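You operate a simulated robot arm through the tools that you are given. There is no shell and no other tool.

Carry out the task below with a simulated robot arm. There is one attempt and no reset: what you move stays moved.

## Task
Scan the grey container and set it in the frame for its load.
Fine: at SCAN A: it waits in the row of three there and rides through on the blue sledge. Sledge back at its start and scanner off at the end; the other two containers stay. Where these are worked on the way, their far stop is far enough and under half their travel is too little: blue sledge.
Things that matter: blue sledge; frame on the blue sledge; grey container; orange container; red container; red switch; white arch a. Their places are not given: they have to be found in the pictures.

It is judged by the outcome, as a careful person would: the job done as asked, and still so three seconds after it is handed in. It fails if anything else is knocked over, pushed out of place, dropped, spilled or broken.

## Robot
A 6-joint arm with a two-finger parallel gripper, fixed in place. Base frame: the origin is at the foot of the arm, x ahead of it, y to its left, z up; the work surface is at about z = 0.76. Readings come in m, degrees, newtons and seconds.
With the tool pointing down near the work surface it reaches from about 0.3 to 0.66 m from the base axis. Its first joint turns from -115.0 to 115.0 degrees. Payload 3.43 kg.
The tool frame sits at the grasp point between the pads (the TCP): z along the fingers, y along the line on which they close. The tips reach 0.034 m beyond it. The gripper opens to 0.128 m. The fingers are 0.024 m wide and 0.012 m thick; the gripper's body (0.048 by 0.13 m) begins 0.096 m behind the TCP.
Orientation is told as [roll, pitch, yaw] about the base's x, y, z axes, in that order, counted from this pose: with the fingers straight down and closing along the base's y, the tool's x points along the base's -x, its y along +y and its z along -z.

## Interface
- The arm moves only by the tool drive_tool. Its arguments are lists of equal length, an entry for each row: "travel": the shift along the base's x, y, z in units of 300 mm (1.0 is 300 mm), a list of three; "delta_rot": the turn, a rotation vector about the base's x, y, z in units of 60 degrees (1.0 is 60 degrees), a list of three. In form: {"travel": [[dx, dy, dz], ...], "delta_rot": [[wx, wy, wz], ...]}. A call has 1 to 20 rows; each row is the pose to reach, as a shift and turn from the pose commanded when the call began. "fingers" is the opening in per cent of the stroke, from 0 (shut) to 100 (fully open), set as the call begins (left out, the last holds). A call with a number of a shift or a turn outside -1 to 1 is refused whole. Rows are played at 5 a second. More than 0.05 m and 8.6 degrees between two rows, or a gripper value outside its range, and nothing of the call is played. A pose out of reach is approached as far as the arm can. The call stops where the force on the tool passes 40 N (or 10 N more than at its start, if that is more) or the arm is blocked; 0.2 s more then pass. The fingers move at their own pace (about 0.153 m/s each) and stop on an object; they squeeze with about 39 N. The grip force told is the motor's: it shows also when the fingers shut on nothing. Time passes only in rows, and 0.2 s behind the last, so rows that repeat a pose let the fingers close. It gives the time, the measured TCP pose, the force on the tool (base axes), the opening and the grip force at its end, in the units of the frame above (readings bear some noise), with the torque about the TCP (base axes, N m) and any sound that the robot's microphone picked up.
- Cameras (640 x 400 px; columns grow to the right, rows downward): "scene" is fixed at [0.2149, 0.5076, 1.313]; the picture's right is [-0.98, -0.19, 0.00], its down [-0.07, 0.36, -0.93] and it looks along [0.17, -0.91, -0.37] (base axes); focal length 341 px, centre (320, 200). "wrist" rides on the gripper at [0.076, -0.011, -0.16] in the tool frame; the picture's right is [0.15, 0.99, 0.00], its down [-0.88, 0.13, -0.46] and it looks along [-0.45, 0.07, 0.89] (tool axes); focal length 234 px, centre (320, 200).
- capture(camera): a new picture of that camera. The clock stands still meanwhile.
- slide_trunk(by): slides the trunk up (or, below 0, down) by that many m; the arm rides with it, the base frame stays. It gives what a move gives, with no picture.
- probe_pixels(camera, pixels): for up to 12 pixels [column, row] of the newest picture of that camera ("zoom" is the newest enlarged one), the place [x, y, z] in the base frame of the surface seen there, good to about 0.002 m, but the place of the scene camera against the robot may be out by one fixed shift of up to 0.018 m in any direction. The clock stands still meanwhile.
- close_up(camera, box): a new picture of the part [left, top, right, bottom] of that camera's present view, enlarged. The clock stands still meanwhile.
- hand_in(): hands the job in; it is judged then, once.

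Leave the gripper open and the arm clear of the work at the hand-in unless told otherwise.

The tools are called after ">>>" by a JSON object that holds its "name" and its "arguments". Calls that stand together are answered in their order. drive_tool: Moves the arm, as the interface text tells. Its arguments: {"type":"object","properties":{"travel":{"type":"array"},"delta_rot":{"type":"array"},"fingers":{"type":"number"}},"required":["travel","delta_rot"]} The other tools are called the same way: slide_trunk (by) slides the trunk up or down; capture (camera) takes a picture; probe_pixels (camera, pixels) gives the place of the surface under pixels of a picture; close_up (camera, box) takes an enlarged picture of a part of a camera's view; hand_in () hands the job in.

At the start:

```text
time: 0.0
tcp_pos: [0.3392, -0.3585, 0.9845]
ee_rot: [0.0, 0.0, 0.0]
force: [-0.3, 0.4, -1.1]
torque: [0.02, 0.0, -0.01]
gripper_width: 0.1278
grasp_force: 0.1
trunk travel left (down, up): [-0.825, 0.165]
```

scene: 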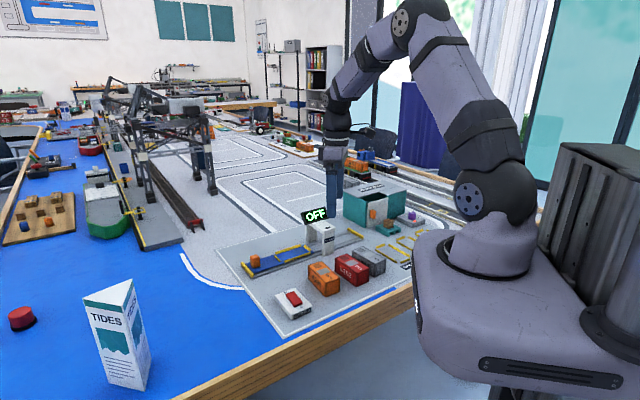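
wrist: 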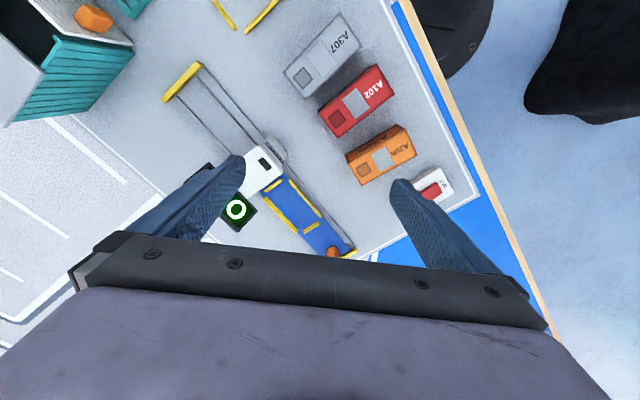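

I see the row of three containers (orange, red, grey), a red rocker switch, a blue sledge on rails, a white arch and an OFF sign. I take enlarged pictures to look closer.

>>> {"name": "close_up", "arguments": {"camera": "scene", "box": [220, 180, 440, 330]}}

>>> {"name": "close_up", "arguments": {"camera": "wrist", "box": [140, 0, 480, 260]}}

```text
2.67 times, centred on (330, 255) of scene
```

zoom: 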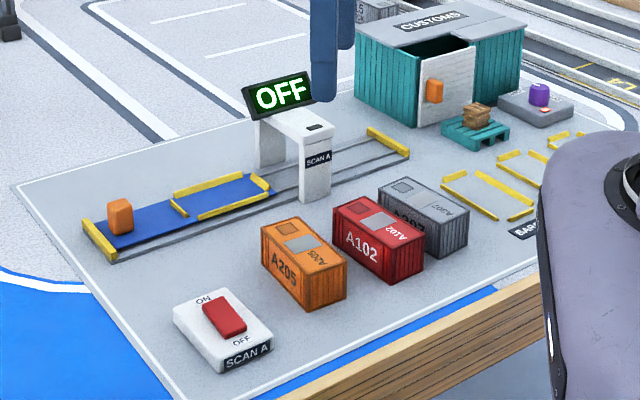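

```text
1.54 times, centred on (310, 130) of wrist
```

zoom: 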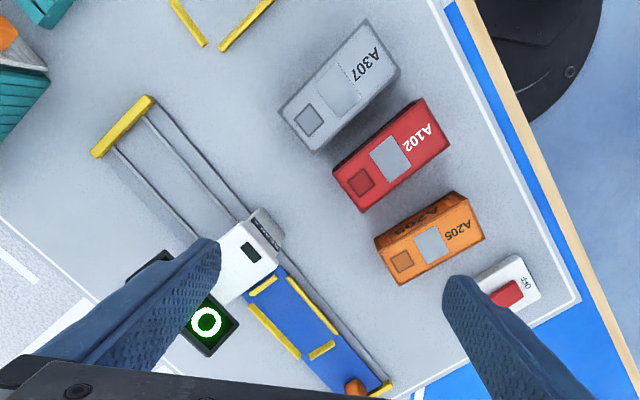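

The grey container is A307; the sledge has a yellow frame on it and an orange knob at its near end. I probe points in the wrist zoom to measure things.

>>> {"name": "probe_pixels", "arguments": {"camera": "zoom", "pixels": [[284, 110], [364, 22], [384, 58], [316, 148], [340, 90], [385, 160], [430, 240], [505, 292], [520, 270], [250, 252], [300, 310], [355, 385]]}}

>>> {"name": "capture", "arguments": {"camera": "scene"}}

```text
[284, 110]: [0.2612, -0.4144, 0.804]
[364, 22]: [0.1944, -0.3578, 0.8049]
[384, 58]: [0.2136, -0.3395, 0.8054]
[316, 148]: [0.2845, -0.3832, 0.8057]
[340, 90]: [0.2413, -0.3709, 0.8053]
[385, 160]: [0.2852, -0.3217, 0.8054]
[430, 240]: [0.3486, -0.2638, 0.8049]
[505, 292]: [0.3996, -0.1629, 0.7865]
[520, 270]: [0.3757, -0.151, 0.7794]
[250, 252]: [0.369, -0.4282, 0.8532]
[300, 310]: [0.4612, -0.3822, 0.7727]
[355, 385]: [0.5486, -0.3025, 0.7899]
```

```text
taken
```

scene: 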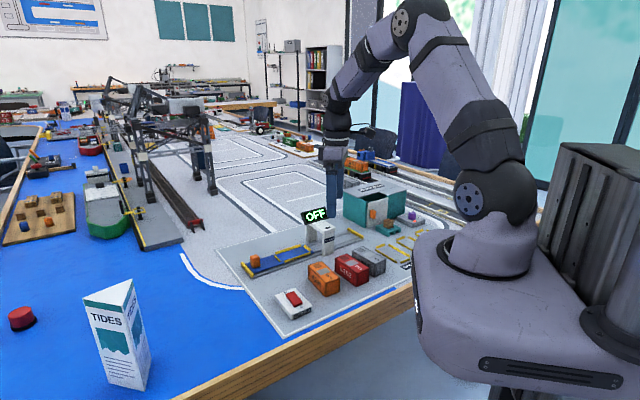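

The grey container's top is at z≈0.805, centre near (0.239, -0.374). The fingers hide part of the sledge, so I move the tool 0.15 m ahead in x at the same height to view sledge, arch and switch from above.

>>> {"name": "drive_tool", "arguments": {"travel": [[0.125, 0, 0.03], [0.25, 0, 0.06], [0.375, 0, 0.08], [0.5, 0, 0.1]], "delta_rot": [[0, 0, 0], [0, 0, 0], [0, 0, 0], [0, 0, 0]]}}

>>> {"name": "capture", "arguments": {"camera": "wrist"}}

```text
time: 1.0
tcp_pos: [0.4884, -0.3613, 1.0156]
ee_rot: [0.0, 0.2, 0.1]
force: [-0.3, 0.3, 0.1]
torque: [-0.01, 0.01, 0.01]
gripper_width: 0.1281
grasp_force: 0.0
trunk travel left (down, up): [-0.825, 0.165]
```

```text
taken
```

wrist: 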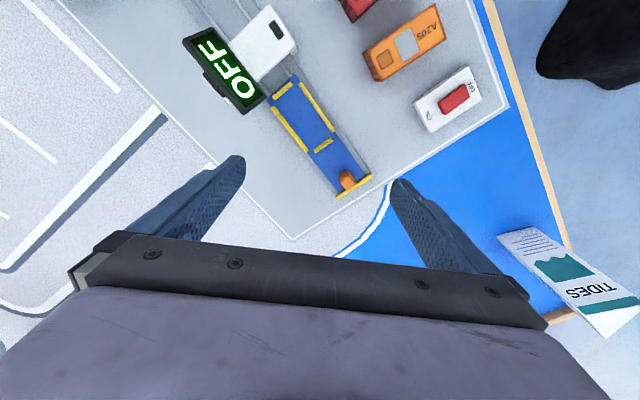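

Now the sledge, frame, knob and switch are in view. I enlarge the sledge area and the switch area.

>>> {"name": "close_up", "arguments": {"camera": "wrist", "box": [220, 60, 400, 210]}}

```text
2.67 times, centred on (310, 135) of wrist
```

zoom: 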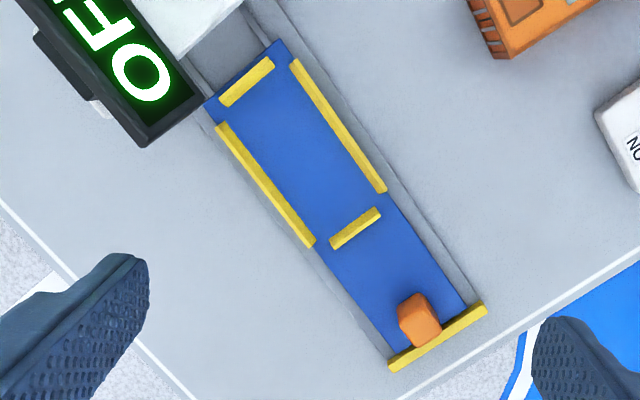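

I probe the frame rails, sledge surface, knob and stop.

>>> {"name": "probe_pixels", "arguments": {"camera": "zoom", "pixels": [[221, 127], [309, 243], [295, 64], [381, 188], [224, 101], [270, 63], [334, 243], [377, 211], [300, 160], [410, 305], [435, 330], [388, 362]]}}

>>> {"name": "probe_pixels", "arguments": {"camera": "zoom", "pixels": [[481, 307], [209, 103], [282, 44], [458, 300], [395, 345], [418, 297], [403, 318], [430, 310], [415, 335], [424, 345], [320, 190], [500, 200]]}}

```text
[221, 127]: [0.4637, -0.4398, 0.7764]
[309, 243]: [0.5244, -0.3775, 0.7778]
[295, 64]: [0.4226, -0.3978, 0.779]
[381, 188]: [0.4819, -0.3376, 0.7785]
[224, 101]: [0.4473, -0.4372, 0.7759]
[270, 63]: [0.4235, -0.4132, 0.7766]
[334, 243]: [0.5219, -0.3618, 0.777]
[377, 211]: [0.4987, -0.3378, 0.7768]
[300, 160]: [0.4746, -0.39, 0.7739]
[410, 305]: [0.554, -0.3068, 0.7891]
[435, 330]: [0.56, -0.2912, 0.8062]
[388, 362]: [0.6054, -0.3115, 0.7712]
```

```text
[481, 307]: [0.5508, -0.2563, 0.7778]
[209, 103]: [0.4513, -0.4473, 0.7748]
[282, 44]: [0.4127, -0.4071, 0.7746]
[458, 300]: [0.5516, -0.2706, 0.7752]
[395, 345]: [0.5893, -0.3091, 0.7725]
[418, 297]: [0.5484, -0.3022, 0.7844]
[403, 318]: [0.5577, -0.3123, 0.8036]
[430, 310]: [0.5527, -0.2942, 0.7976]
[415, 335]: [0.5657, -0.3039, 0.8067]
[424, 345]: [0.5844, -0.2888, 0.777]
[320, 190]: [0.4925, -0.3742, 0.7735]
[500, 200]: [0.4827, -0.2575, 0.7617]
```

The rails run at about 45° in the base frame, frame centre near (0.473, -0.388), knob near (0.557, -0.301) with top z≈0.807. Now I enlarge the switch and the arch/sign.

>>> {"name": "close_up", "arguments": {"camera": "wrist", "box": [390, 50, 510, 145]}}

>>> {"name": "probe_pixels", "arguments": {"camera": "wrist", "pixels": [[443, 102], [464, 92], [450, 110], [455, 88], [425, 112], [477, 78], [415, 103], [436, 130], [481, 97], [463, 68], [454, 98], [475, 92]]}}

>>> {"name": "probe_pixels", "arguments": {"camera": "wrist", "pixels": [[271, 8], [295, 44], [237, 38], [262, 78], [186, 40], [212, 28], [264, 95], [243, 110], [265, 45], [278, 30], [247, 60], [225, 70]]}}

>>> {"name": "close_up", "arguments": {"camera": "wrist", "box": [150, 0, 330, 130]}}

```text
4.21 times, centred on (450, 98) of wrist
```

zoom: 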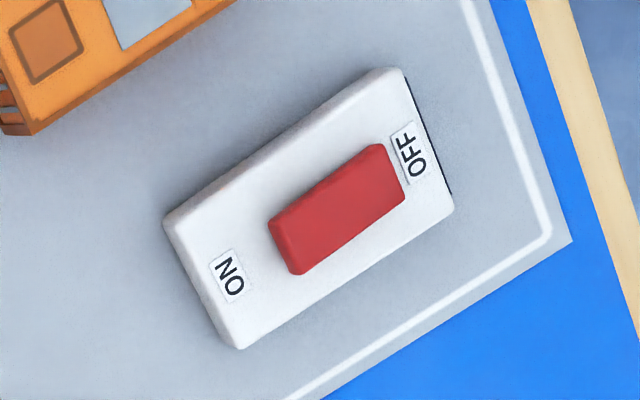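

```text
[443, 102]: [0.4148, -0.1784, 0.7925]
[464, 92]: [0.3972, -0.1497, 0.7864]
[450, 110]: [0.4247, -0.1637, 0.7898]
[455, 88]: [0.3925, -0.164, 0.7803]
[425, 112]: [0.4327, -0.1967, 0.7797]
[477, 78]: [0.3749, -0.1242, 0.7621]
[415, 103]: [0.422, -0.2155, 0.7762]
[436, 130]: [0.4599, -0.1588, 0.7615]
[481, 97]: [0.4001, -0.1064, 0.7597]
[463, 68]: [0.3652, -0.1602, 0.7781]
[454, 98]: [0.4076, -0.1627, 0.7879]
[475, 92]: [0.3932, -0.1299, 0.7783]
```

```text
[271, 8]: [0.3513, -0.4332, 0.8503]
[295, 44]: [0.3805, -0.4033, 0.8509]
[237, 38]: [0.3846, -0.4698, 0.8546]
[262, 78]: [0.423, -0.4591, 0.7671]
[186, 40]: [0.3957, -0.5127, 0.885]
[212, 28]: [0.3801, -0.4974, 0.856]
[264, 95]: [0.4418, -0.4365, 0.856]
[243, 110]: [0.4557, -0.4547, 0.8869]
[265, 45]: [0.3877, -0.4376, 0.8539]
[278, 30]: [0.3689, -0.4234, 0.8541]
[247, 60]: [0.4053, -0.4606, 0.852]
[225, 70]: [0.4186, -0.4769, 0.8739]
```

```text
3.08 times, centred on (240, 65) of wrist
```

zoom: 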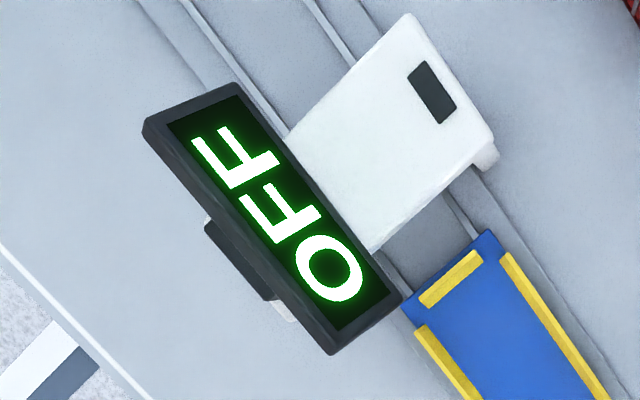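

The rocker's ON end is raised (z≈0.7925) and OFF end is down, so it's off now. The sign's lower edge sits around z 0.856–0.887 next to the arch. I now look at the rail's far end from the scene camera.

>>> {"name": "close_up", "arguments": {"camera": "scene", "box": [220, 195, 400, 310]}}

```text
3.48 times, centred on (310, 252) of scene
```

zoom: 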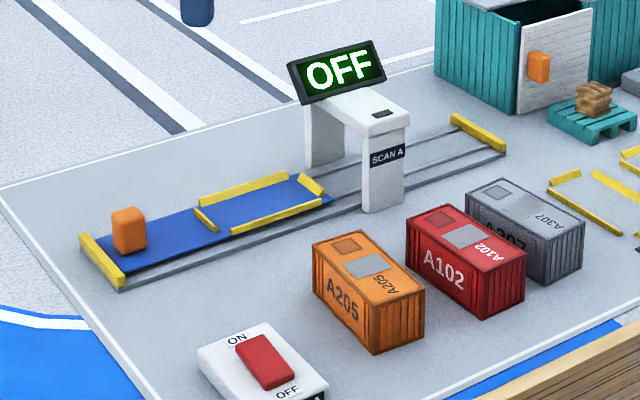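

I probe both stops, the knob, the frame, container tops and arch legs in this zoom, using the known near stop and knob to find the scene camera's shift.

>>> {"name": "probe_pixels", "arguments": {"camera": "zoom", "pixels": [[452, 117], [503, 151], [478, 134], [84, 237], [121, 283], [102, 260], [128, 215], [128, 240], [300, 335], [207, 218], [308, 183], [250, 183]]}}

>>> {"name": "probe_pixels", "arguments": {"camera": "zoom", "pixels": [[385, 205], [366, 205], [404, 205], [308, 150], [340, 150], [385, 180], [475, 195], [505, 182], [580, 220], [545, 235], [525, 205], [470, 215]]}}

```text
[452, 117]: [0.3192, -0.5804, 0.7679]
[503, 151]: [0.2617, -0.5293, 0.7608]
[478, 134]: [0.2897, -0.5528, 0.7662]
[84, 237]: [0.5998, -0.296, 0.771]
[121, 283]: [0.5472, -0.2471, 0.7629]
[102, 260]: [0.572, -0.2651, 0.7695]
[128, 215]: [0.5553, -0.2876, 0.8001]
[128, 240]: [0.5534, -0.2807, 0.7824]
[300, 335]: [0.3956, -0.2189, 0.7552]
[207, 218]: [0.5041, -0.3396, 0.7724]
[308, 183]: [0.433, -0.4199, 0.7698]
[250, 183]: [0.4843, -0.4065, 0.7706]
```

```text
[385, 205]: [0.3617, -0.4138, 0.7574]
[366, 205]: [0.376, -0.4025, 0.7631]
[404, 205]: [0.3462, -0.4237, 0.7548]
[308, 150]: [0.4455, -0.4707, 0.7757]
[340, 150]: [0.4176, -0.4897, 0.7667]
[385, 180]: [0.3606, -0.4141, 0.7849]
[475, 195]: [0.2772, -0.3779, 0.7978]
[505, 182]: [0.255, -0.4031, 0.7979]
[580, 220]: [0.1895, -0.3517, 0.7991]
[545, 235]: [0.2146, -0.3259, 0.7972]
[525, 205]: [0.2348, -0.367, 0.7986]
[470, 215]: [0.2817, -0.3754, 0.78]
```

The stops are about 0.40 m apart (sledge travel ≈0.19 m), and the arch with sign sits mid-way. Now I move above the grey container with a yaw of about -40° so the fingers would close across its width, and take a wrist picture from there.

>>> {"name": "drive_tool", "arguments": {"travel": [[-0.119, -0.004, 0], [-0.237, -0.009, 0], [-0.356, -0.013, 0], [-0.474, -0.017, -0.05], [-0.593, -0.021, -0.1], [-0.711, -0.026, -0.19], [-0.83, -0.03, -0.285], [-0.83, -0.03, -0.285]], "delta_rot": [[0, 0, -0.095], [0, 0, -0.19], [0, 0, -0.286], [0, 0, -0.381], [0, 0, -0.476], [0, 0, -0.572], [0, 0, -0.667], [0, 0, -0.667]]}}

>>> {"name": "capture", "arguments": {"camera": "wrist"}}

```text
time: 2.8
tcp_pos: [0.241, -0.3693, 0.9298]
ee_rot: [0.0, -0.1, -40.1]
force: [-0.1, 0.7, -0.1]
torque: [0.0, 0.0, -0.02]
gripper_width: 0.128
grasp_force: 0.1
trunk travel left (down, up): [-0.825, 0.165]
```

```text
taken
```

wrist: 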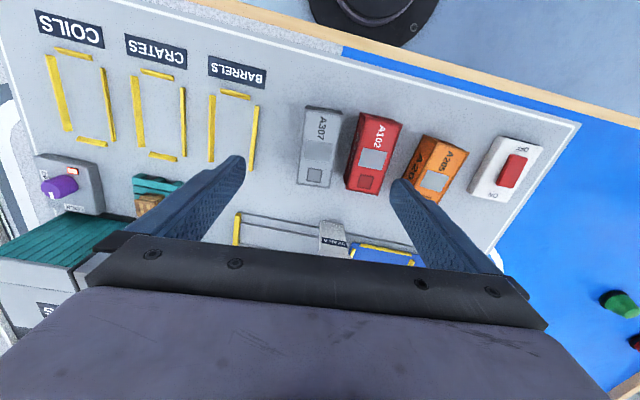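

Important: the board has three yellow frames labelled BARRELS, CRATES and COILS — so the scan should tell the load and the container goes to that frame in the end. I enlarge the container region and probe.

>>> {"name": "close_up", "arguments": {"camera": "wrist", "box": [260, 80, 420, 210]}}

```text
3.08 times, centred on (340, 145) of wrist
```

zoom: 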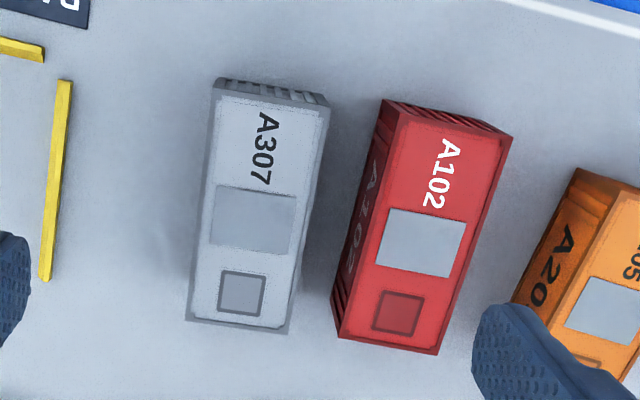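

>>> {"name": "probe_pixels", "arguments": {"camera": "zoom", "pixels": [[216, 94], [327, 107], [286, 330], [189, 318], [205, 200], [305, 215], [250, 220], [397, 112], [345, 335], [370, 220], [335, 220], [255, 84]]}}

>>> {"name": "probe_pixels", "arguments": {"camera": "zoom", "pixels": [[340, 300], [352, 210], [365, 130], [505, 140], [435, 350], [384, 108], [335, 335], [65, 85], [43, 278], [25, 50], [345, 180], [260, 322]]}}

```text
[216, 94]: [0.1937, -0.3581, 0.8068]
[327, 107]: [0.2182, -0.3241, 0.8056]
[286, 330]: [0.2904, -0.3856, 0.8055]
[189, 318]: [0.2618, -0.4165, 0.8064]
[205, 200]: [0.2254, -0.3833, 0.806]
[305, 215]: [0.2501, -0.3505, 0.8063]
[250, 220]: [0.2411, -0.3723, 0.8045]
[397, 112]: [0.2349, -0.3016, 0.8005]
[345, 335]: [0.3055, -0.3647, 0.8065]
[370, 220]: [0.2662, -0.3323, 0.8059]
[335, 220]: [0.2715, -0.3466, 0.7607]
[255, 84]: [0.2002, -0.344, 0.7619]
```

```text
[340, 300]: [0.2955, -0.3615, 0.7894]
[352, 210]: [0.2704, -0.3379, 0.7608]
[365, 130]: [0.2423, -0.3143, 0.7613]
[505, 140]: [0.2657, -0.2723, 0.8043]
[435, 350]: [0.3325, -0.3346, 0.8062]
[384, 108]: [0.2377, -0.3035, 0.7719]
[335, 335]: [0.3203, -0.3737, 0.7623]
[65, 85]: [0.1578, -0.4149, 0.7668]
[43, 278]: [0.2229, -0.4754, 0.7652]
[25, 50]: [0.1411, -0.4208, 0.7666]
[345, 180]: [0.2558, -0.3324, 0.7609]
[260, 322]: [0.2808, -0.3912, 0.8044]
```

Grey container: centre (0.241, -0.371), 0.092 × 0.042 m, long axis at -40.5°; gap to the red one is about 25 mm, enough for a 12 mm finger. I narrow the fingers to 44 % (≈56 mm) and go down to just above the container, then look.

>>> {"name": "drive_tool", "arguments": {"travel": [[0.003, -0.007, 0], [0.003, -0.007, -0.1], [0.003, -0.007, -0.17], [0.003, -0.007, -0.23], [0.003, -0.007, -0.23]], "delta_rot": [[0, 0, -0.007], [0, 0, -0.007], [0, 0, -0.007], [0, 0, -0.007], [0, 0, -0.007]], "fingers": 44}}

>>> {"name": "capture", "arguments": {"camera": "wrist"}}

```text
time: 4.0
tcp_pos: [0.2404, -0.3724, 0.8611]
ee_rot: [0.0, -0.1, -40.5]
force: [-0.3, 0.2, 0.0]
torque: [0.02, 0.02, 0.0]
gripper_width: 0.0565
grasp_force: 0.1
trunk travel left (down, up): [-0.825, 0.165]
```

```text
taken
```

wrist: 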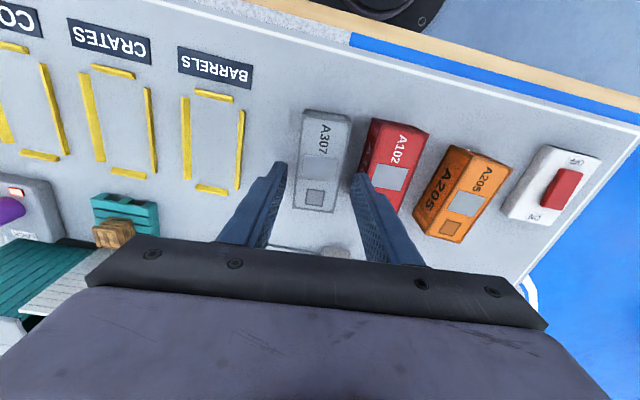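

The fingers straddle the grey container symmetrically (tips at columns ~287 and ~355, container centred ~321). I take one enlarged look before descending.

>>> {"name": "close_up", "arguments": {"camera": "wrist", "box": [250, 90, 410, 220]}}

```text
3.08 times, centred on (330, 155) of wrist
```

zoom: 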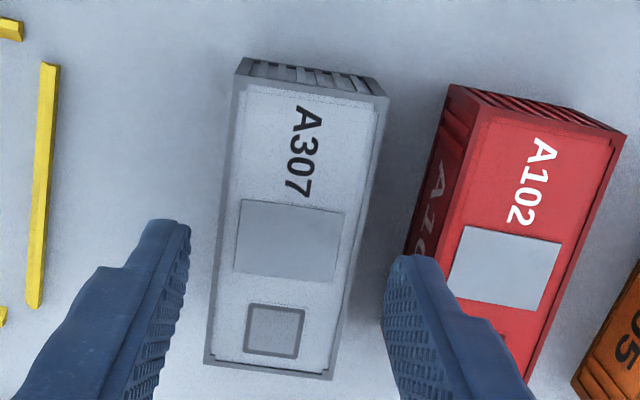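

Good clearance on both sides. I descend straight by about 52 mm so the tips reach z≈0.775.

>>> {"name": "drive_tool", "arguments": {"travel": [[0, 0, -0.05], [0, 0, -0.1], [0, 0, -0.14], [0, 0, -0.172]], "delta_rot": [[0, 0, 0], [0, 0, 0], [0, 0, 0], [0, 0, 0]]}}

>>> {"name": "capture", "arguments": {"camera": "wrist"}}

```text
time: 5.0
tcp_pos: [0.242, -0.3716, 0.8071]
ee_rot: [-0.1, 0.0, -40.6]
force: [-0.3, -0.3, -0.3]
torque: [-0.03, 0.03, 0.05]
gripper_width: 0.0564
grasp_force: 0.0
trunk travel left (down, up): [-0.825, 0.165]
```

```text
taken
```

wrist: 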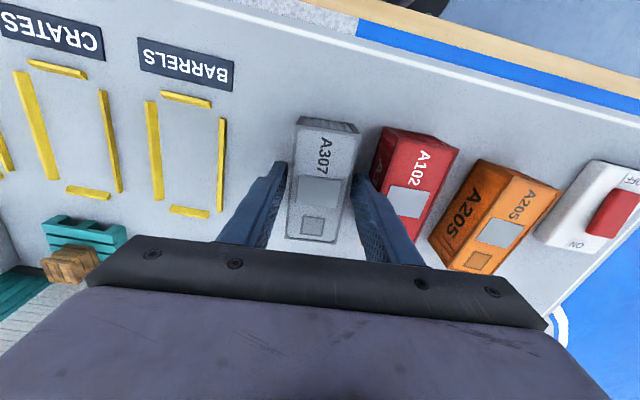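

No contact and the fingers are on both sides. I close the fingers, holding the pose for a few rows.

>>> {"name": "drive_tool", "arguments": {"travel": [[0, 0, 0], [0, 0, 0], [0, 0, 0], [0, 0, 0]], "delta_rot": [[0, 0, 0], [0, 0, 0], [0, 0, 0], [0, 0, 0]], "fingers": 0}}

```text
time: 6.0
tcp_pos: [0.2411, -0.3709, 0.8082]
ee_rot: [-0.2, 0.0, -40.5]
force: [0.7, -0.7, 0.0]
torque: [0.01, -0.04, 0.01]
gripper_width: 0.0443
grasp_force: 38.4
trunk travel left (down, up): [-0.825, 0.165]
```

The fingers hold at 44 mm with 38 N. I lift straight up about 0.11 m.

>>> {"name": "drive_tool", "arguments": {"travel": [[0, 0, 0.05], [0, 0, 0.12], [0, 0, 0.2], [0, 0, 0.28], [0, 0, 0.37], [0, 0, 0.37]], "delta_rot": [[0, 0, 0], [0, 0, 0], [0, 0, 0], [0, 0, 0], [0, 0, 0], [0, 0, 0]]}}

>>> {"name": "capture", "arguments": {"camera": "scene"}}

>>> {"name": "capture", "arguments": {"camera": "wrist"}}

```text
time: 7.4
tcp_pos: [0.2426, -0.3709, 0.9205]
ee_rot: [0.0, 0.0, -40.5]
force: [0.8, 0.2, -0.3]
torque: [0.02, 0.0, 0.01]
gripper_width: 0.044
grasp_force: 38.8
trunk travel left (down, up): [-0.825, 0.165]
```

```text
taken
```

scene: 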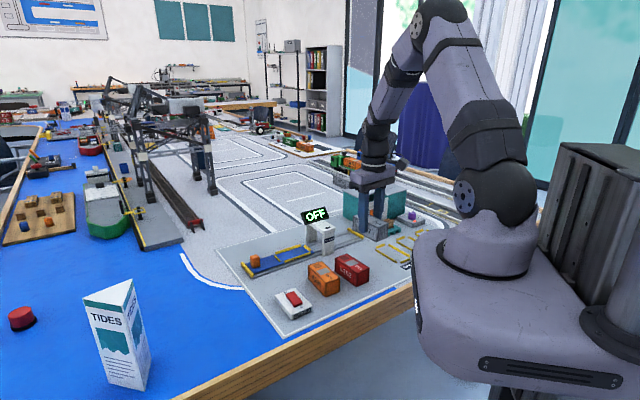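

```text
taken
```

wrist: 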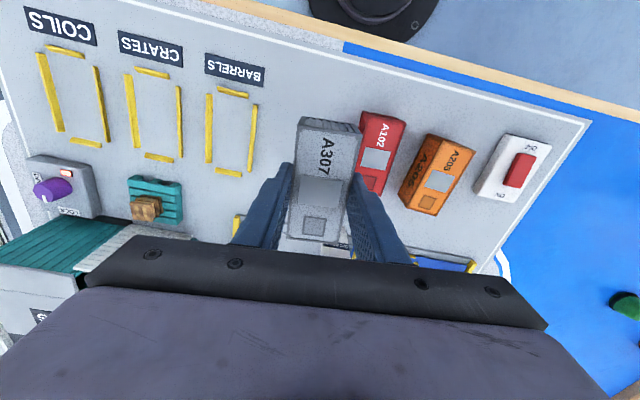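

Lifted cleanly; red and orange stay. I measure how the container sits in the grip with an enlarged wrist view.

>>> {"name": "close_up", "arguments": {"camera": "wrist", "box": [260, 100, 400, 250]}}

```text
2.67 times, centred on (330, 175) of wrist
```

zoom: 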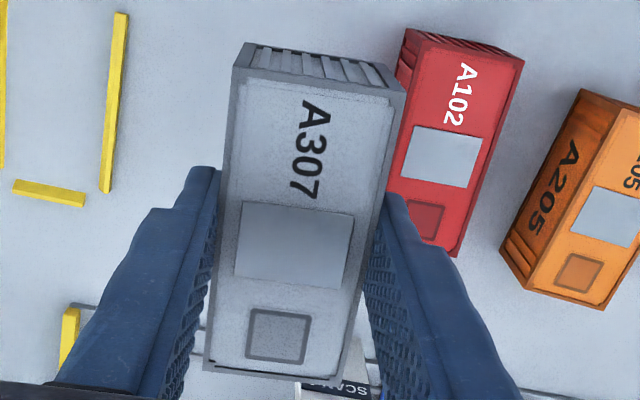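

>>> {"name": "probe_pixels", "arguments": {"camera": "zoom", "pixels": [[236, 72], [400, 92], [345, 378], [208, 368], [225, 200], [376, 180], [295, 225], [245, 50], [385, 70]]}}

```text
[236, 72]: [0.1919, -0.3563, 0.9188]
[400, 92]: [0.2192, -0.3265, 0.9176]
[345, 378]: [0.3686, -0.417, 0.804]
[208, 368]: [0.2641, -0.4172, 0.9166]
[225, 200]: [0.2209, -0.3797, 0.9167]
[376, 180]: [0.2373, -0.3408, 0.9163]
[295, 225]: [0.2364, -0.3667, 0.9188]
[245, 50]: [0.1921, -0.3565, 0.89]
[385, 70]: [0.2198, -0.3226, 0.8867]
```

The container is centred in the grip (top 3 mm below TCP, bottom ≈47 mm below). I raise it and carry it over to above the frame centre (0.473, -0.388), turning +60° in this call.

>>> {"name": "drive_tool", "arguments": {"travel": [[0, 0, 0.12], [0.05, -0.004, 0.22], [0.15, -0.011, 0.267], [0.27, -0.02, 0.267], [0.4, -0.029, 0.267], [0.53, -0.039, 0.267], [0.66, -0.049, 0.267], [0.774, -0.057, 0.267], [0.774, -0.057, 0.267]], "delta_rot": [[0, 0, 0.0], [0, 0, 0.12], [0, 0, 0.25], [0, 0, 0.38], [0, 0, 0.51], [0, 0, 0.64], [0, 0, 0.77], [0, 0, 0.9], [0, 0, 1.0]]}}

>>> {"name": "capture", "arguments": {"camera": "scene"}}

```text
time: 9.4
tcp_pos: [0.4748, -0.3872, 1.0006]
ee_rot: [-0.1, 0.0, 19.7]
force: [0.4, 0.2, -1.3]
torque: [-0.01, -0.01, -0.01]
gripper_width: 0.0444
grasp_force: 38.5
trunk travel left (down, up): [-0.825, 0.165]
```

```text
taken
```

scene: 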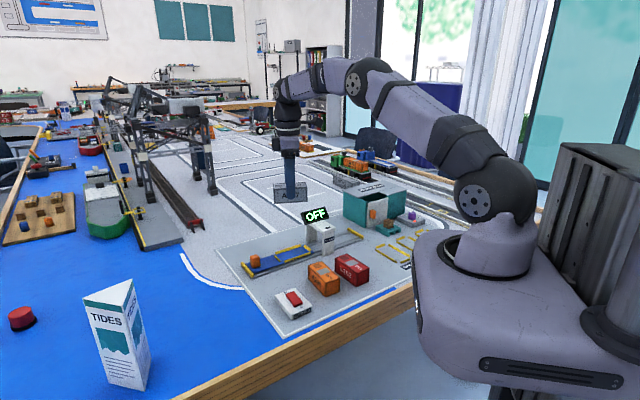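

I finish the turn (+25.8°) and descend to TCP z≈0.92, then look through the wrist camera.

>>> {"name": "drive_tool", "arguments": {"travel": [[0, 0, 0], [0, 0, 0], [0, 0, -0.06], [0, 0, -0.12], [0, 0, -0.19], [0, 0, -0.26], [0, 0, -0.26]], "delta_rot": [[0, 0, 0.11], [0, 0, 0.22], [0, 0, 0.33], [0, 0, 0.43], [0, 0, 0.43], [0, 0, 0.43], [0, 0, 0.43]]}}

>>> {"name": "capture", "arguments": {"camera": "wrist"}}

>>> {"name": "close_up", "arguments": {"camera": "scene", "box": [220, 150, 400, 290]}}

```text
time: 11.0
tcp_pos: [0.4759, -0.3884, 0.9218]
ee_rot: [0.1, 0.1, 45.4]
force: [0.4, 0.1, -2.4]
torque: [-0.03, 0.03, 0.05]
gripper_width: 0.0442
grasp_force: 39.1
trunk travel left (down, up): [-0.825, 0.165]
```

```text
taken
```

wrist: 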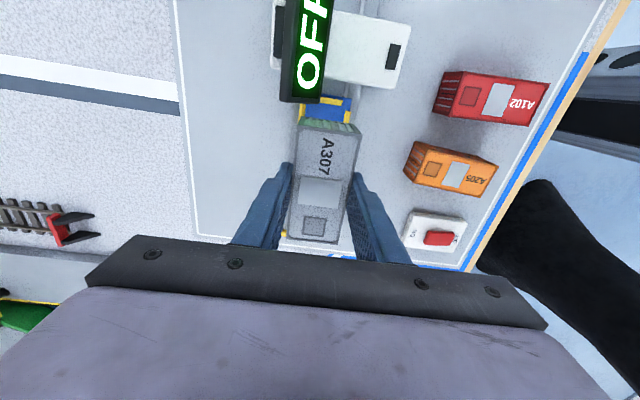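

```text
2.86 times, centred on (310, 220) of scene
```

zoom: 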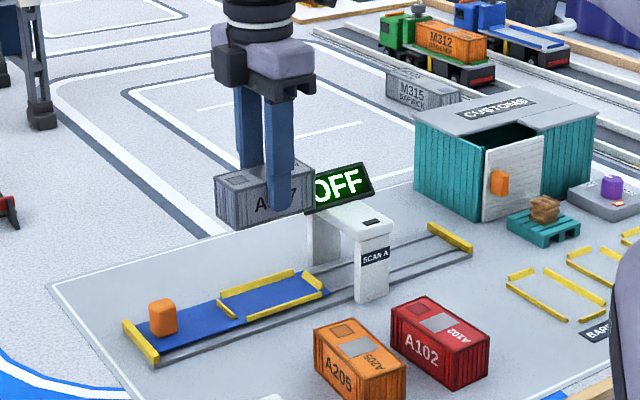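

I enlarge the wrist view to compare container and frame alignment.

>>> {"name": "close_up", "arguments": {"camera": "wrist", "box": [260, 70, 400, 260]}}

>>> {"name": "probe_pixels", "arguments": {"camera": "zoom", "pixels": [[320, 120]]}}

```text
2.11 times, centred on (330, 165) of wrist
```

zoom: 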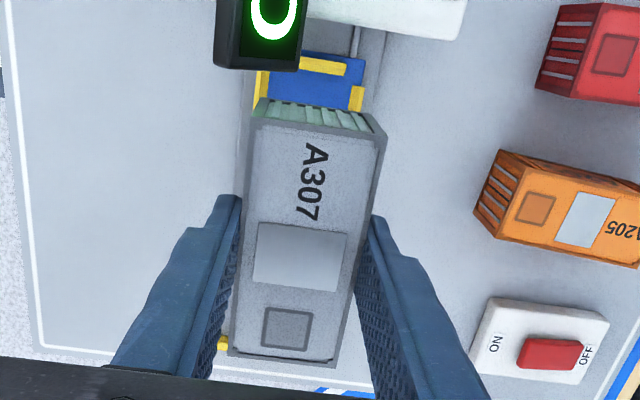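

```text
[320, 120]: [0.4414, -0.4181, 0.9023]
```

>>> {"name": "probe_pixels", "arguments": {"camera": "zoom", "pixels": [[255, 122], [380, 135], [335, 356], [233, 350], [358, 88], [262, 95], [343, 68], [310, 63], [223, 342], [362, 62], [305, 335], [325, 75]]}}

>>> {"name": "drive_tool", "arguments": {"travel": [[0, 0, 0], [0, 0, 0]], "delta_rot": [[0, 0, 0], [0, 0, 0]]}}

```text
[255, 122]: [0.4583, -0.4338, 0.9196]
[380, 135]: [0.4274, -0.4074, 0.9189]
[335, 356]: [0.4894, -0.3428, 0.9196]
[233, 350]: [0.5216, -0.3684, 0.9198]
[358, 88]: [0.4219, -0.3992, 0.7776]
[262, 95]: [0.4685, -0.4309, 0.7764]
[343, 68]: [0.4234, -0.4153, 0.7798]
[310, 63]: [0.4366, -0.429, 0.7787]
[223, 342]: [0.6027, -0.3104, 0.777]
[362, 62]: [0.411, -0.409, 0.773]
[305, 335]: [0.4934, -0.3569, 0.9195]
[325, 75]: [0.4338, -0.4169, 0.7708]
```

```text
time: 11.6
tcp_pos: [0.4747, -0.3878, 0.9218]
ee_rot: [0.0, 0.0, 45.3]
force: [0.1, -0.5, -1.5]
torque: [-0.01, 0.03, 0.01]
gripper_width: 0.0441
grasp_force: 38.9
trunk travel left (down, up): [-0.825, 0.165]
```

Container centre in rail coordinates is within 1 mm of the frame centre and within about 1° in angle. I lower it about 99 mm, slowing near the end.

>>> {"name": "drive_tool", "arguments": {"travel": [[0, 0, -0.08], [0, 0, -0.16], [0, 0, -0.23], [0, 0, -0.28], [0, 0, -0.31], [0, 0, -0.33]], "delta_rot": [[0, 0, 0], [0, 0, 0], [0, 0, 0], [0, 0, 0], [0, 0, 0], [0, 0, 0]]}}

>>> {"name": "capture", "arguments": {"camera": "wrist"}}

>>> {"name": "close_up", "arguments": {"camera": "scene", "box": [220, 190, 380, 290]}}

```text
time: 13.0
tcp_pos: [0.4744, -0.3882, 0.8232]
ee_rot: [0.0, 0.0, 45.3]
force: [0.2, -0.7, -1.5]
torque: [0.0, 0.01, 0.03]
gripper_width: 0.044
grasp_force: 39.1
trunk travel left (down, up): [-0.825, 0.165]
```

```text
taken
```

wrist: 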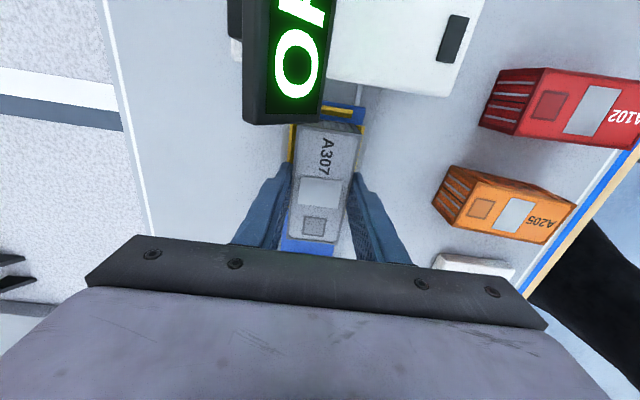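

```text
4.00 times, centred on (300, 240) of scene
```

zoom: 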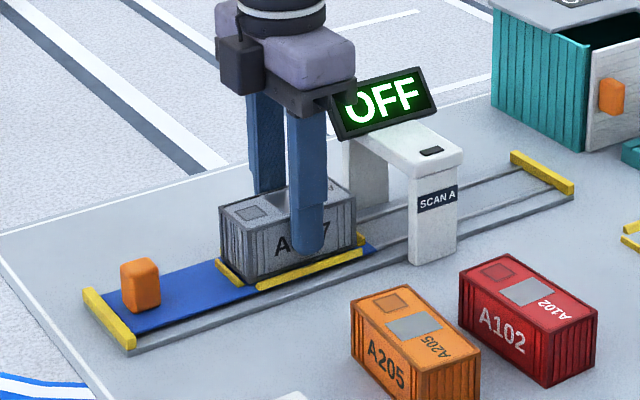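

It sits inside the frame in the picture. I enlarge the wrist view to check the margins and then lower the last 2 mm.

>>> {"name": "close_up", "arguments": {"camera": "wrist", "box": [255, 90, 385, 260]}}

>>> {"name": "drive_tool", "arguments": {"travel": [[0, 0, -0.003], [0, 0, -0.006], [0, 0, -0.006]], "delta_rot": [[0, 0, 0], [0, 0, 0], [0, 0, 0]]}}

```text
2.35 times, centred on (320, 175) of wrist
```

zoom: 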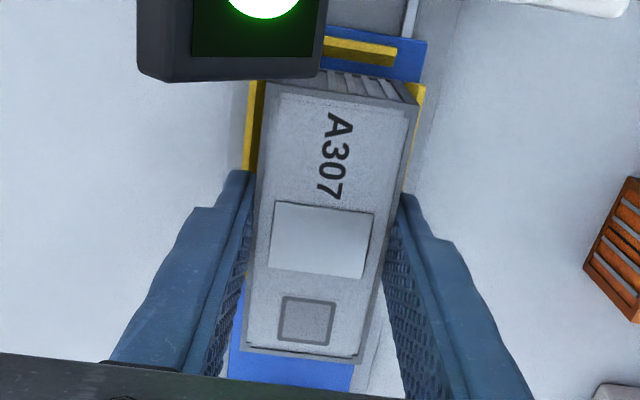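

```text
time: 13.8
tcp_pos: [0.474, -0.3883, 0.8218]
ee_rot: [0.0, 0.0, 45.3]
force: [0.0, -0.3, -1.9]
torque: [-0.01, 0.01, 0.02]
gripper_width: 0.0441
grasp_force: 38.6
trunk travel left (down, up): [-0.825, 0.165]
```

No contact force yet. I lower in 1 mm steps, watching the force.

>>> {"name": "drive_tool", "arguments": {"travel": [[0, 0, -0.004], [0, 0, -0.004], [0, 0, -0.004]], "delta_rot": [[0, 0, 0], [0, 0, 0], [0, 0, 0]]}}

```text
time: 14.6
tcp_pos: [0.4742, -0.3883, 0.8208]
ee_rot: [-0.1, -0.1, 45.3]
force: [1.2, -0.2, -1.3]
torque: [-0.03, 0.0, 0.01]
gripper_width: 0.0441
grasp_force: 39.3
trunk travel left (down, up): [-0.825, 0.165]
```

>>> {"name": "drive_tool", "arguments": {"travel": [[0, 0, -0.004], [0, 0, -0.004], [0, 0, -0.004]], "delta_rot": [[0, 0, 0], [0, 0, 0], [0, 0, 0]]}}

>>> {"name": "close_up", "arguments": {"camera": "scene", "box": [260, 215, 330, 270]}}

```text
time: 15.4
tcp_pos: [0.4742, -0.3883, 0.8194]
ee_rot: [-0.1, 0.0, 45.2]
force: [0.3, 1.3, 7.2]
torque: [0.25, 0.02, -0.03]
gripper_width: 0.0445
grasp_force: 38.9
trunk travel left (down, up): [-0.825, 0.165]
```

```text
7.27 times, centred on (295, 242) of scene
```

zoom: 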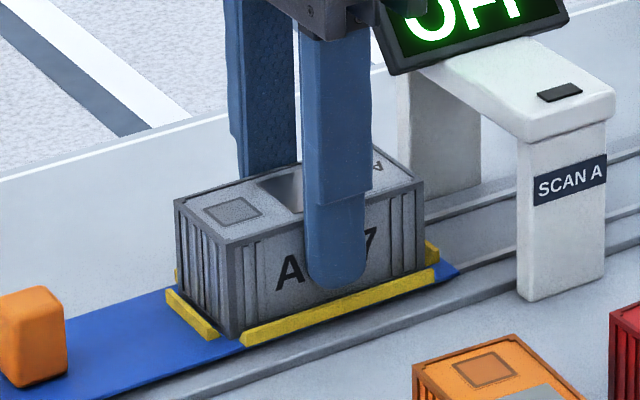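

Contact now (7 N up). The container sits between the yellow rails. I open the fingers to 50 %.

>>> {"name": "drive_tool", "arguments": {"travel": [[0, 0, 0], [0, 0, 0], [0, 0, 0]], "delta_rot": [[0, 0, 0], [0, 0, 0], [0, 0, 0]], "fingers": 48}}

>>> {"name": "close_up", "arguments": {"camera": "scene", "box": [260, 215, 330, 270]}}

>>> {"name": "close_up", "arguments": {"camera": "wrist", "box": [255, 90, 385, 260]}}

```text
time: 16.2
tcp_pos: [0.473, -0.3883, 0.8182]
ee_rot: [0.1, 0.1, 45.3]
force: [0.3, -0.5, 0.7]
torque: [-0.02, -0.04, -0.03]
gripper_width: 0.0612
grasp_force: 0.1
trunk travel left (down, up): [-0.825, 0.165]
```

```text
7.27 times, centred on (295, 242) of scene
```

zoom: 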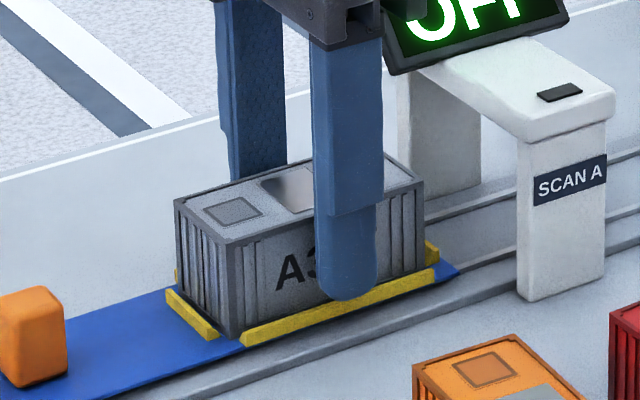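

```text
2.35 times, centred on (320, 175) of wrist
```

zoom: 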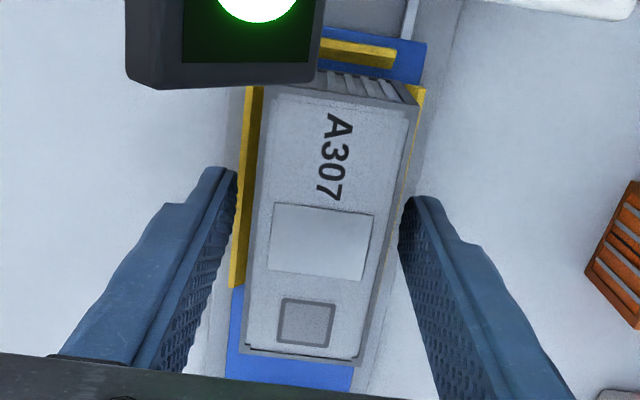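

Seated and released. I lift straight up 0.13 m and look back at the container.

>>> {"name": "drive_tool", "arguments": {"travel": [[0, 0, 0.06], [0, 0, 0.15], [0, 0, 0.25], [0, 0, 0.35], [0, 0, 0.45], [0, 0, 0.45]], "delta_rot": [[0, 0, 0], [0, 0, 0], [0, 0, 0], [0, 0, 0], [0, 0, 0], [0, 0, 0]]}}

>>> {"name": "capture", "arguments": {"camera": "wrist"}}

>>> {"name": "close_up", "arguments": {"camera": "scene", "box": [240, 205, 360, 280]}}

```text
time: 17.6
tcp_pos: [0.4737, -0.3902, 0.9547]
ee_rot: [0.0, 0.0, 45.3]
force: [-0.3, 1.2, -0.7]
torque: [0.04, -0.01, 0.0]
gripper_width: 0.0616
grasp_force: 0.0
trunk travel left (down, up): [-0.825, 0.165]
```

```text
taken
```

wrist: 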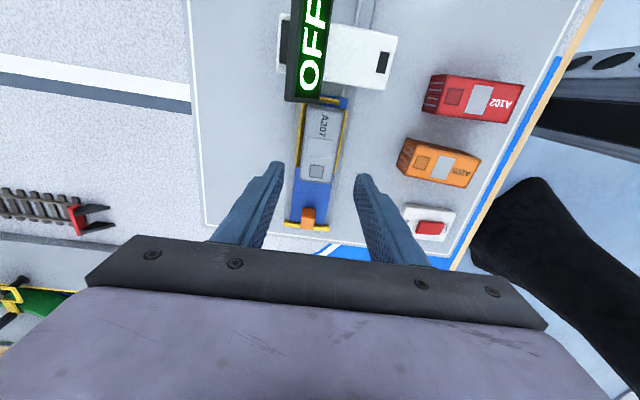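

```text
5.33 times, centred on (300, 242) of scene
```

zoom: 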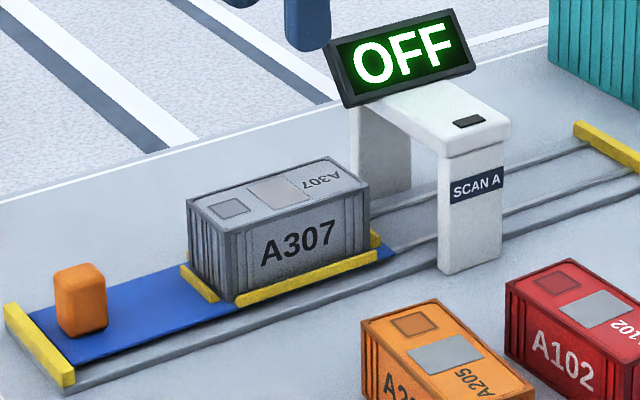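

The container sits flat in the frame. I enlarge the wrist view of sledge, knob and switch for measurements.

>>> {"name": "close_up", "arguments": {"camera": "wrist", "box": [270, 90, 370, 250]}}

```text
2.50 times, centred on (320, 170) of wrist
```

zoom: 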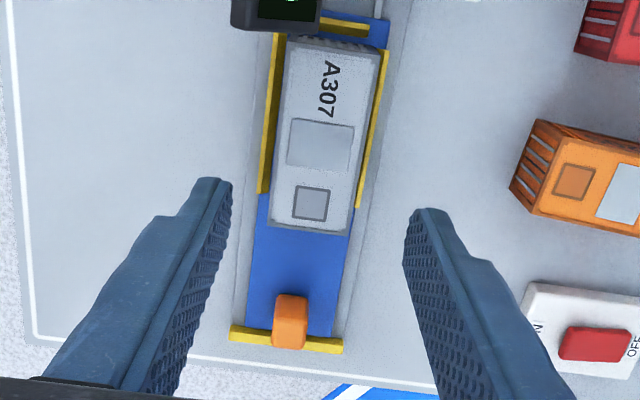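

>>> {"name": "probe_pixels", "arguments": {"camera": "zoom", "pixels": [[279, 300], [304, 302], [277, 342], [302, 344], [290, 320], [290, 297], [290, 335], [287, 42], [376, 52], [273, 222], [348, 232], [320, 130]]}}

>>> {"name": "probe_pixels", "arguments": {"camera": "zoom", "pixels": [[569, 330], [625, 335], [563, 355], [622, 358], [595, 345], [540, 345], [530, 370], [533, 290], [635, 300], [240, 330], [335, 345], [258, 325]]}}

```text
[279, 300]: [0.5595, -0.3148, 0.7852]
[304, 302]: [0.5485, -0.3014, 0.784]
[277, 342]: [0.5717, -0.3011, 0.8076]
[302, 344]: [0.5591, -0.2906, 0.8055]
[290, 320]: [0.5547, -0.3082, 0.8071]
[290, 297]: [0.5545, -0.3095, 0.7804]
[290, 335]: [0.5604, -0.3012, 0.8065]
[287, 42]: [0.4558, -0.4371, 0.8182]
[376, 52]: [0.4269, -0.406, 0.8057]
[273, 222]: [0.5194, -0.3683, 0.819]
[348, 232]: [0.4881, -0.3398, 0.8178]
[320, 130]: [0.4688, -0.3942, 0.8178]
```

```text
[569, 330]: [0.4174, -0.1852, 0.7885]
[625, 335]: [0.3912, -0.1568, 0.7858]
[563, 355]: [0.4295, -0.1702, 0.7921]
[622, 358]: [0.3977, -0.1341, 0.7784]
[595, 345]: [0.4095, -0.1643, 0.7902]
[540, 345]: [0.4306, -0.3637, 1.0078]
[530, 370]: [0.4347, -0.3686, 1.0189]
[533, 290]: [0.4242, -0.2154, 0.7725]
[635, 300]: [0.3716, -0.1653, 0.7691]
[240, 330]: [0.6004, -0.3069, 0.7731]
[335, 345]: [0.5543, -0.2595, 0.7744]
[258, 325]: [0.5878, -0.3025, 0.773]
```

Knob spans about 19×19 mm centred at (0.560, -0.302), top z≈0.807. Rocker: ON half near (0.420, -0.174), OFF half near (0.399, -0.153). I move above the ON half with the fingers closed, TCP at z≈0.90.

>>> {"name": "drive_tool", "arguments": {"travel": [[-0.03, 0.12, 0], [-0.06, 0.24, 0], [-0.09, 0.36, 0], [-0.12, 0.48, 0], [-0.15, 0.6, -0.06], [-0.179, 0.717, -0.12], [-0.179, 0.717, -0.18], [-0.179, 0.717, -0.18]], "delta_rot": [[0, 0, 0], [0, 0, 0], [0, 0, 0], [0, 0, 0], [0, 0, 0], [0, 0, 0], [0, 0, 0], [0, 0, 0]], "fingers": 0}}

>>> {"name": "capture", "arguments": {"camera": "wrist"}}

>>> {"name": "close_up", "arguments": {"camera": "wrist", "box": [250, 80, 410, 240]}}

```text
time: 19.4
tcp_pos: [0.4187, -0.1723, 0.8984]
ee_rot: [0.0, 0.1, 45.4]
force: [-0.5, 0.1, 0.4]
torque: [-0.01, -0.01, -0.01]
gripper_width: 0.0001
grasp_force: 33.0
trunk travel left (down, up): [-0.825, 0.165]
```

```text
taken
```

wrist: 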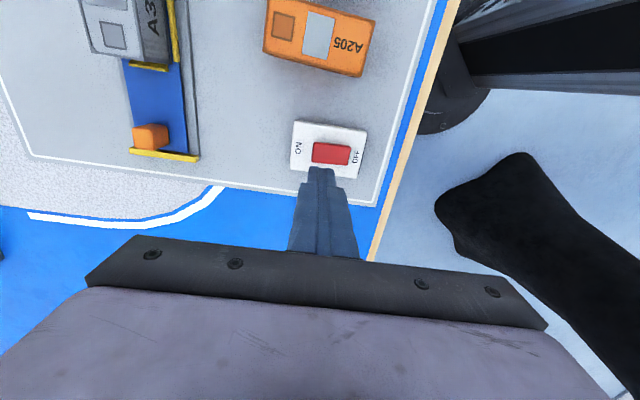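

```text
2.50 times, centred on (330, 160) of wrist
```

zoom: 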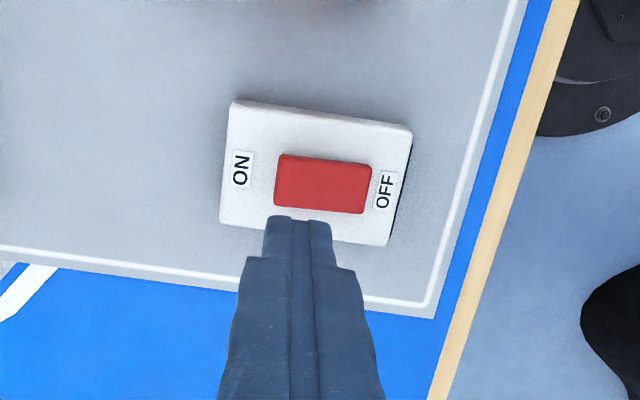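

I probe the rocker and the base corners precisely.

>>> {"name": "probe_pixels", "arguments": {"camera": "zoom", "pixels": [[280, 158], [368, 168], [361, 209], [278, 202], [300, 180], [345, 187], [322, 184], [237, 104], [408, 130], [385, 240], [224, 220], [283, 180]]}}

```text
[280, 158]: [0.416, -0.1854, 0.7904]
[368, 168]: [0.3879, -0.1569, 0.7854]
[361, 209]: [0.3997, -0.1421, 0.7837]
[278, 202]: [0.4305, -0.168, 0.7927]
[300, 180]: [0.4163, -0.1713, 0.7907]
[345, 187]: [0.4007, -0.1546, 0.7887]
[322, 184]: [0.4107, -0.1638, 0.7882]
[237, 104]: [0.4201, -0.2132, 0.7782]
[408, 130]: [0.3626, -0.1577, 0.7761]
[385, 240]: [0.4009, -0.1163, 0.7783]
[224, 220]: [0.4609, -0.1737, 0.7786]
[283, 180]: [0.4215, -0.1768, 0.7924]
```

The TCP is right over the ON half. I press down: fast to just above, then in 3 mm steps to tip z≈0.785.

>>> {"name": "drive_tool", "arguments": {"travel": [[0, 0, -0.1], [0, 0, -0.18], [0, 0, -0.225], [0, 0, -0.235], [0, 0, -0.245], [0, 0, -0.255], [0, 0, -0.265]], "delta_rot": [[0, 0, 0], [0, 0, 0], [0, 0, 0], [0, 0, 0], [0, 0, 0], [0, 0, 0], [0, 0, 0]]}}

>>> {"name": "close_up", "arguments": {"camera": "scene", "box": [230, 190, 370, 320]}}

```text
time: 21.0
tcp_pos: [0.4208, -0.173, 0.822]
ee_rot: [-0.2, -0.1, 45.4]
force: [-0.7, -3.0, 10.9]
torque: [0.0, 0.11, 0.04]
gripper_width: 0.0002
grasp_force: 33.2
trunk travel left (down, up): [-0.825, 0.165]
```

```text
3.08 times, centred on (300, 255) of scene
```

zoom: 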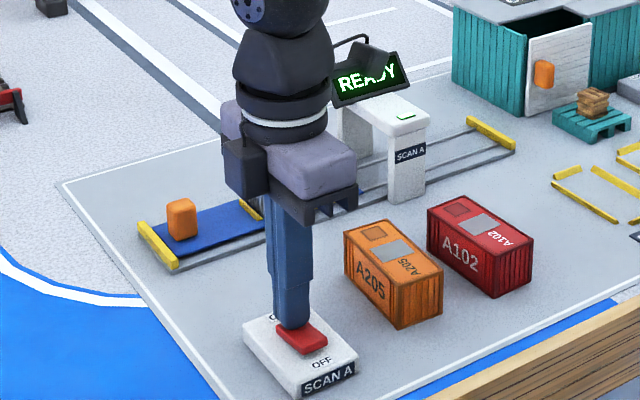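

The sign now reads READY. I lift off and check that it stays on.

>>> {"name": "drive_tool", "arguments": {"travel": [[0, 0, 0.05], [0, 0, 0.15], [0, 0, 0.25], [0, 0, 0.35]], "delta_rot": [[0, 0, 0], [0, 0, 0], [0, 0, 0], [0, 0, 0]]}}

>>> {"name": "close_up", "arguments": {"camera": "scene", "box": [230, 190, 370, 320]}}

>>> {"name": "close_up", "arguments": {"camera": "wrist", "box": [100, 0, 420, 240]}}

```text
time: 22.0
tcp_pos: [0.4207, -0.1704, 0.9252]
ee_rot: [0.0, 0.0, 45.4]
force: [0.8, -0.4, -0.3]
torque: [-0.01, 0.0, 0.02]
gripper_width: 0.0
grasp_force: 32.5
trunk travel left (down, up): [-0.825, 0.165]
```

```text
3.08 times, centred on (300, 255) of scene
```

zoom: 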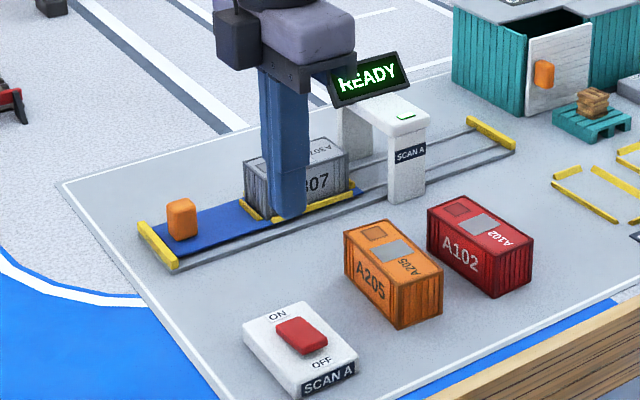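

```text
1.67 times, centred on (260, 120) of wrist
```

zoom: 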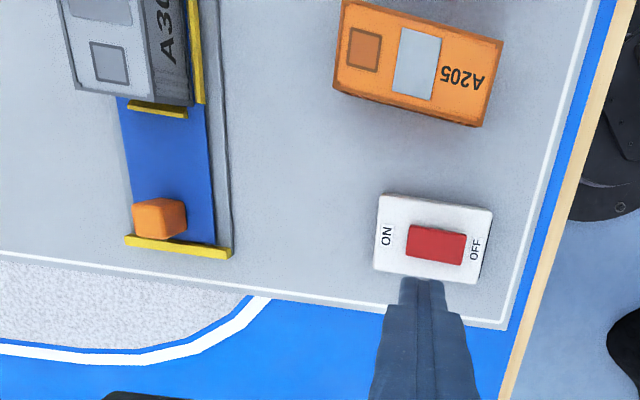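

READY persists after release. Next the sledge: at full travel the knob ends up right at the arch, so I will grip the knob with the tool leaning 25° away from the arch (fingers pointing down and toward the arch). I move above the knob with that tilt and fingers at 36 %.

>>> {"name": "drive_tool", "arguments": {"travel": [[0.083, -0.067, 0], [0.166, -0.133, 0], [0.25, -0.2, 0], [0.333, -0.266, -0.02], [0.416, -0.333, -0.05], [0.499, -0.399, -0.083], [0.499, -0.399, -0.083]], "delta_rot": [[-0.05, 0.05, 0], [-0.1, 0.1, 0], [-0.15, 0.15, 0], [-0.2, 0.2, 0], [-0.25, 0.25, 0], [-0.2946, 0.2946, 0], [-0.2946, 0.2946, 0]], "fingers": 36}}

>>> {"name": "capture", "arguments": {"camera": "wrist"}}

>>> {"name": "close_up", "arguments": {"camera": "scene", "box": [200, 150, 380, 290]}}

```text
time: 23.6
tcp_pos: [0.5515, -0.2832, 0.8986]
ee_rot: [0.3, 25.0, 45.3]
force: [-0.4, -1.0, -0.8]
torque: [0.01, 0.01, -0.01]
gripper_width: 0.0463
grasp_force: 0.1
out of reach, approached as far as the arm can: row 6, 7
trunk travel left (down, up): [-0.825, 0.165]
```

```text
taken
```

wrist: 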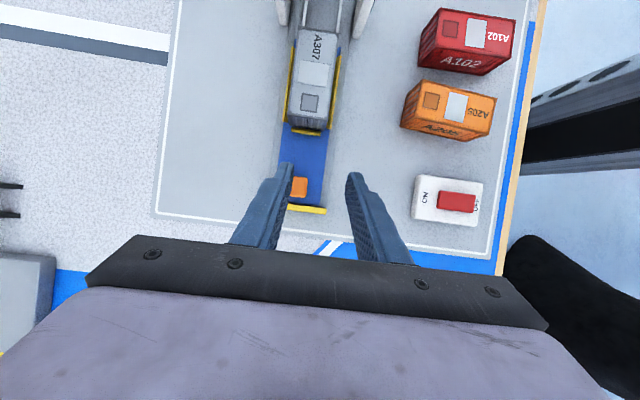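

```text
2.86 times, centred on (290, 220) of scene
```

zoom: 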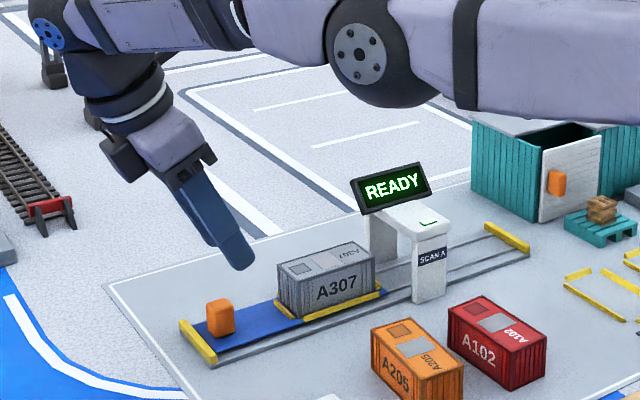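

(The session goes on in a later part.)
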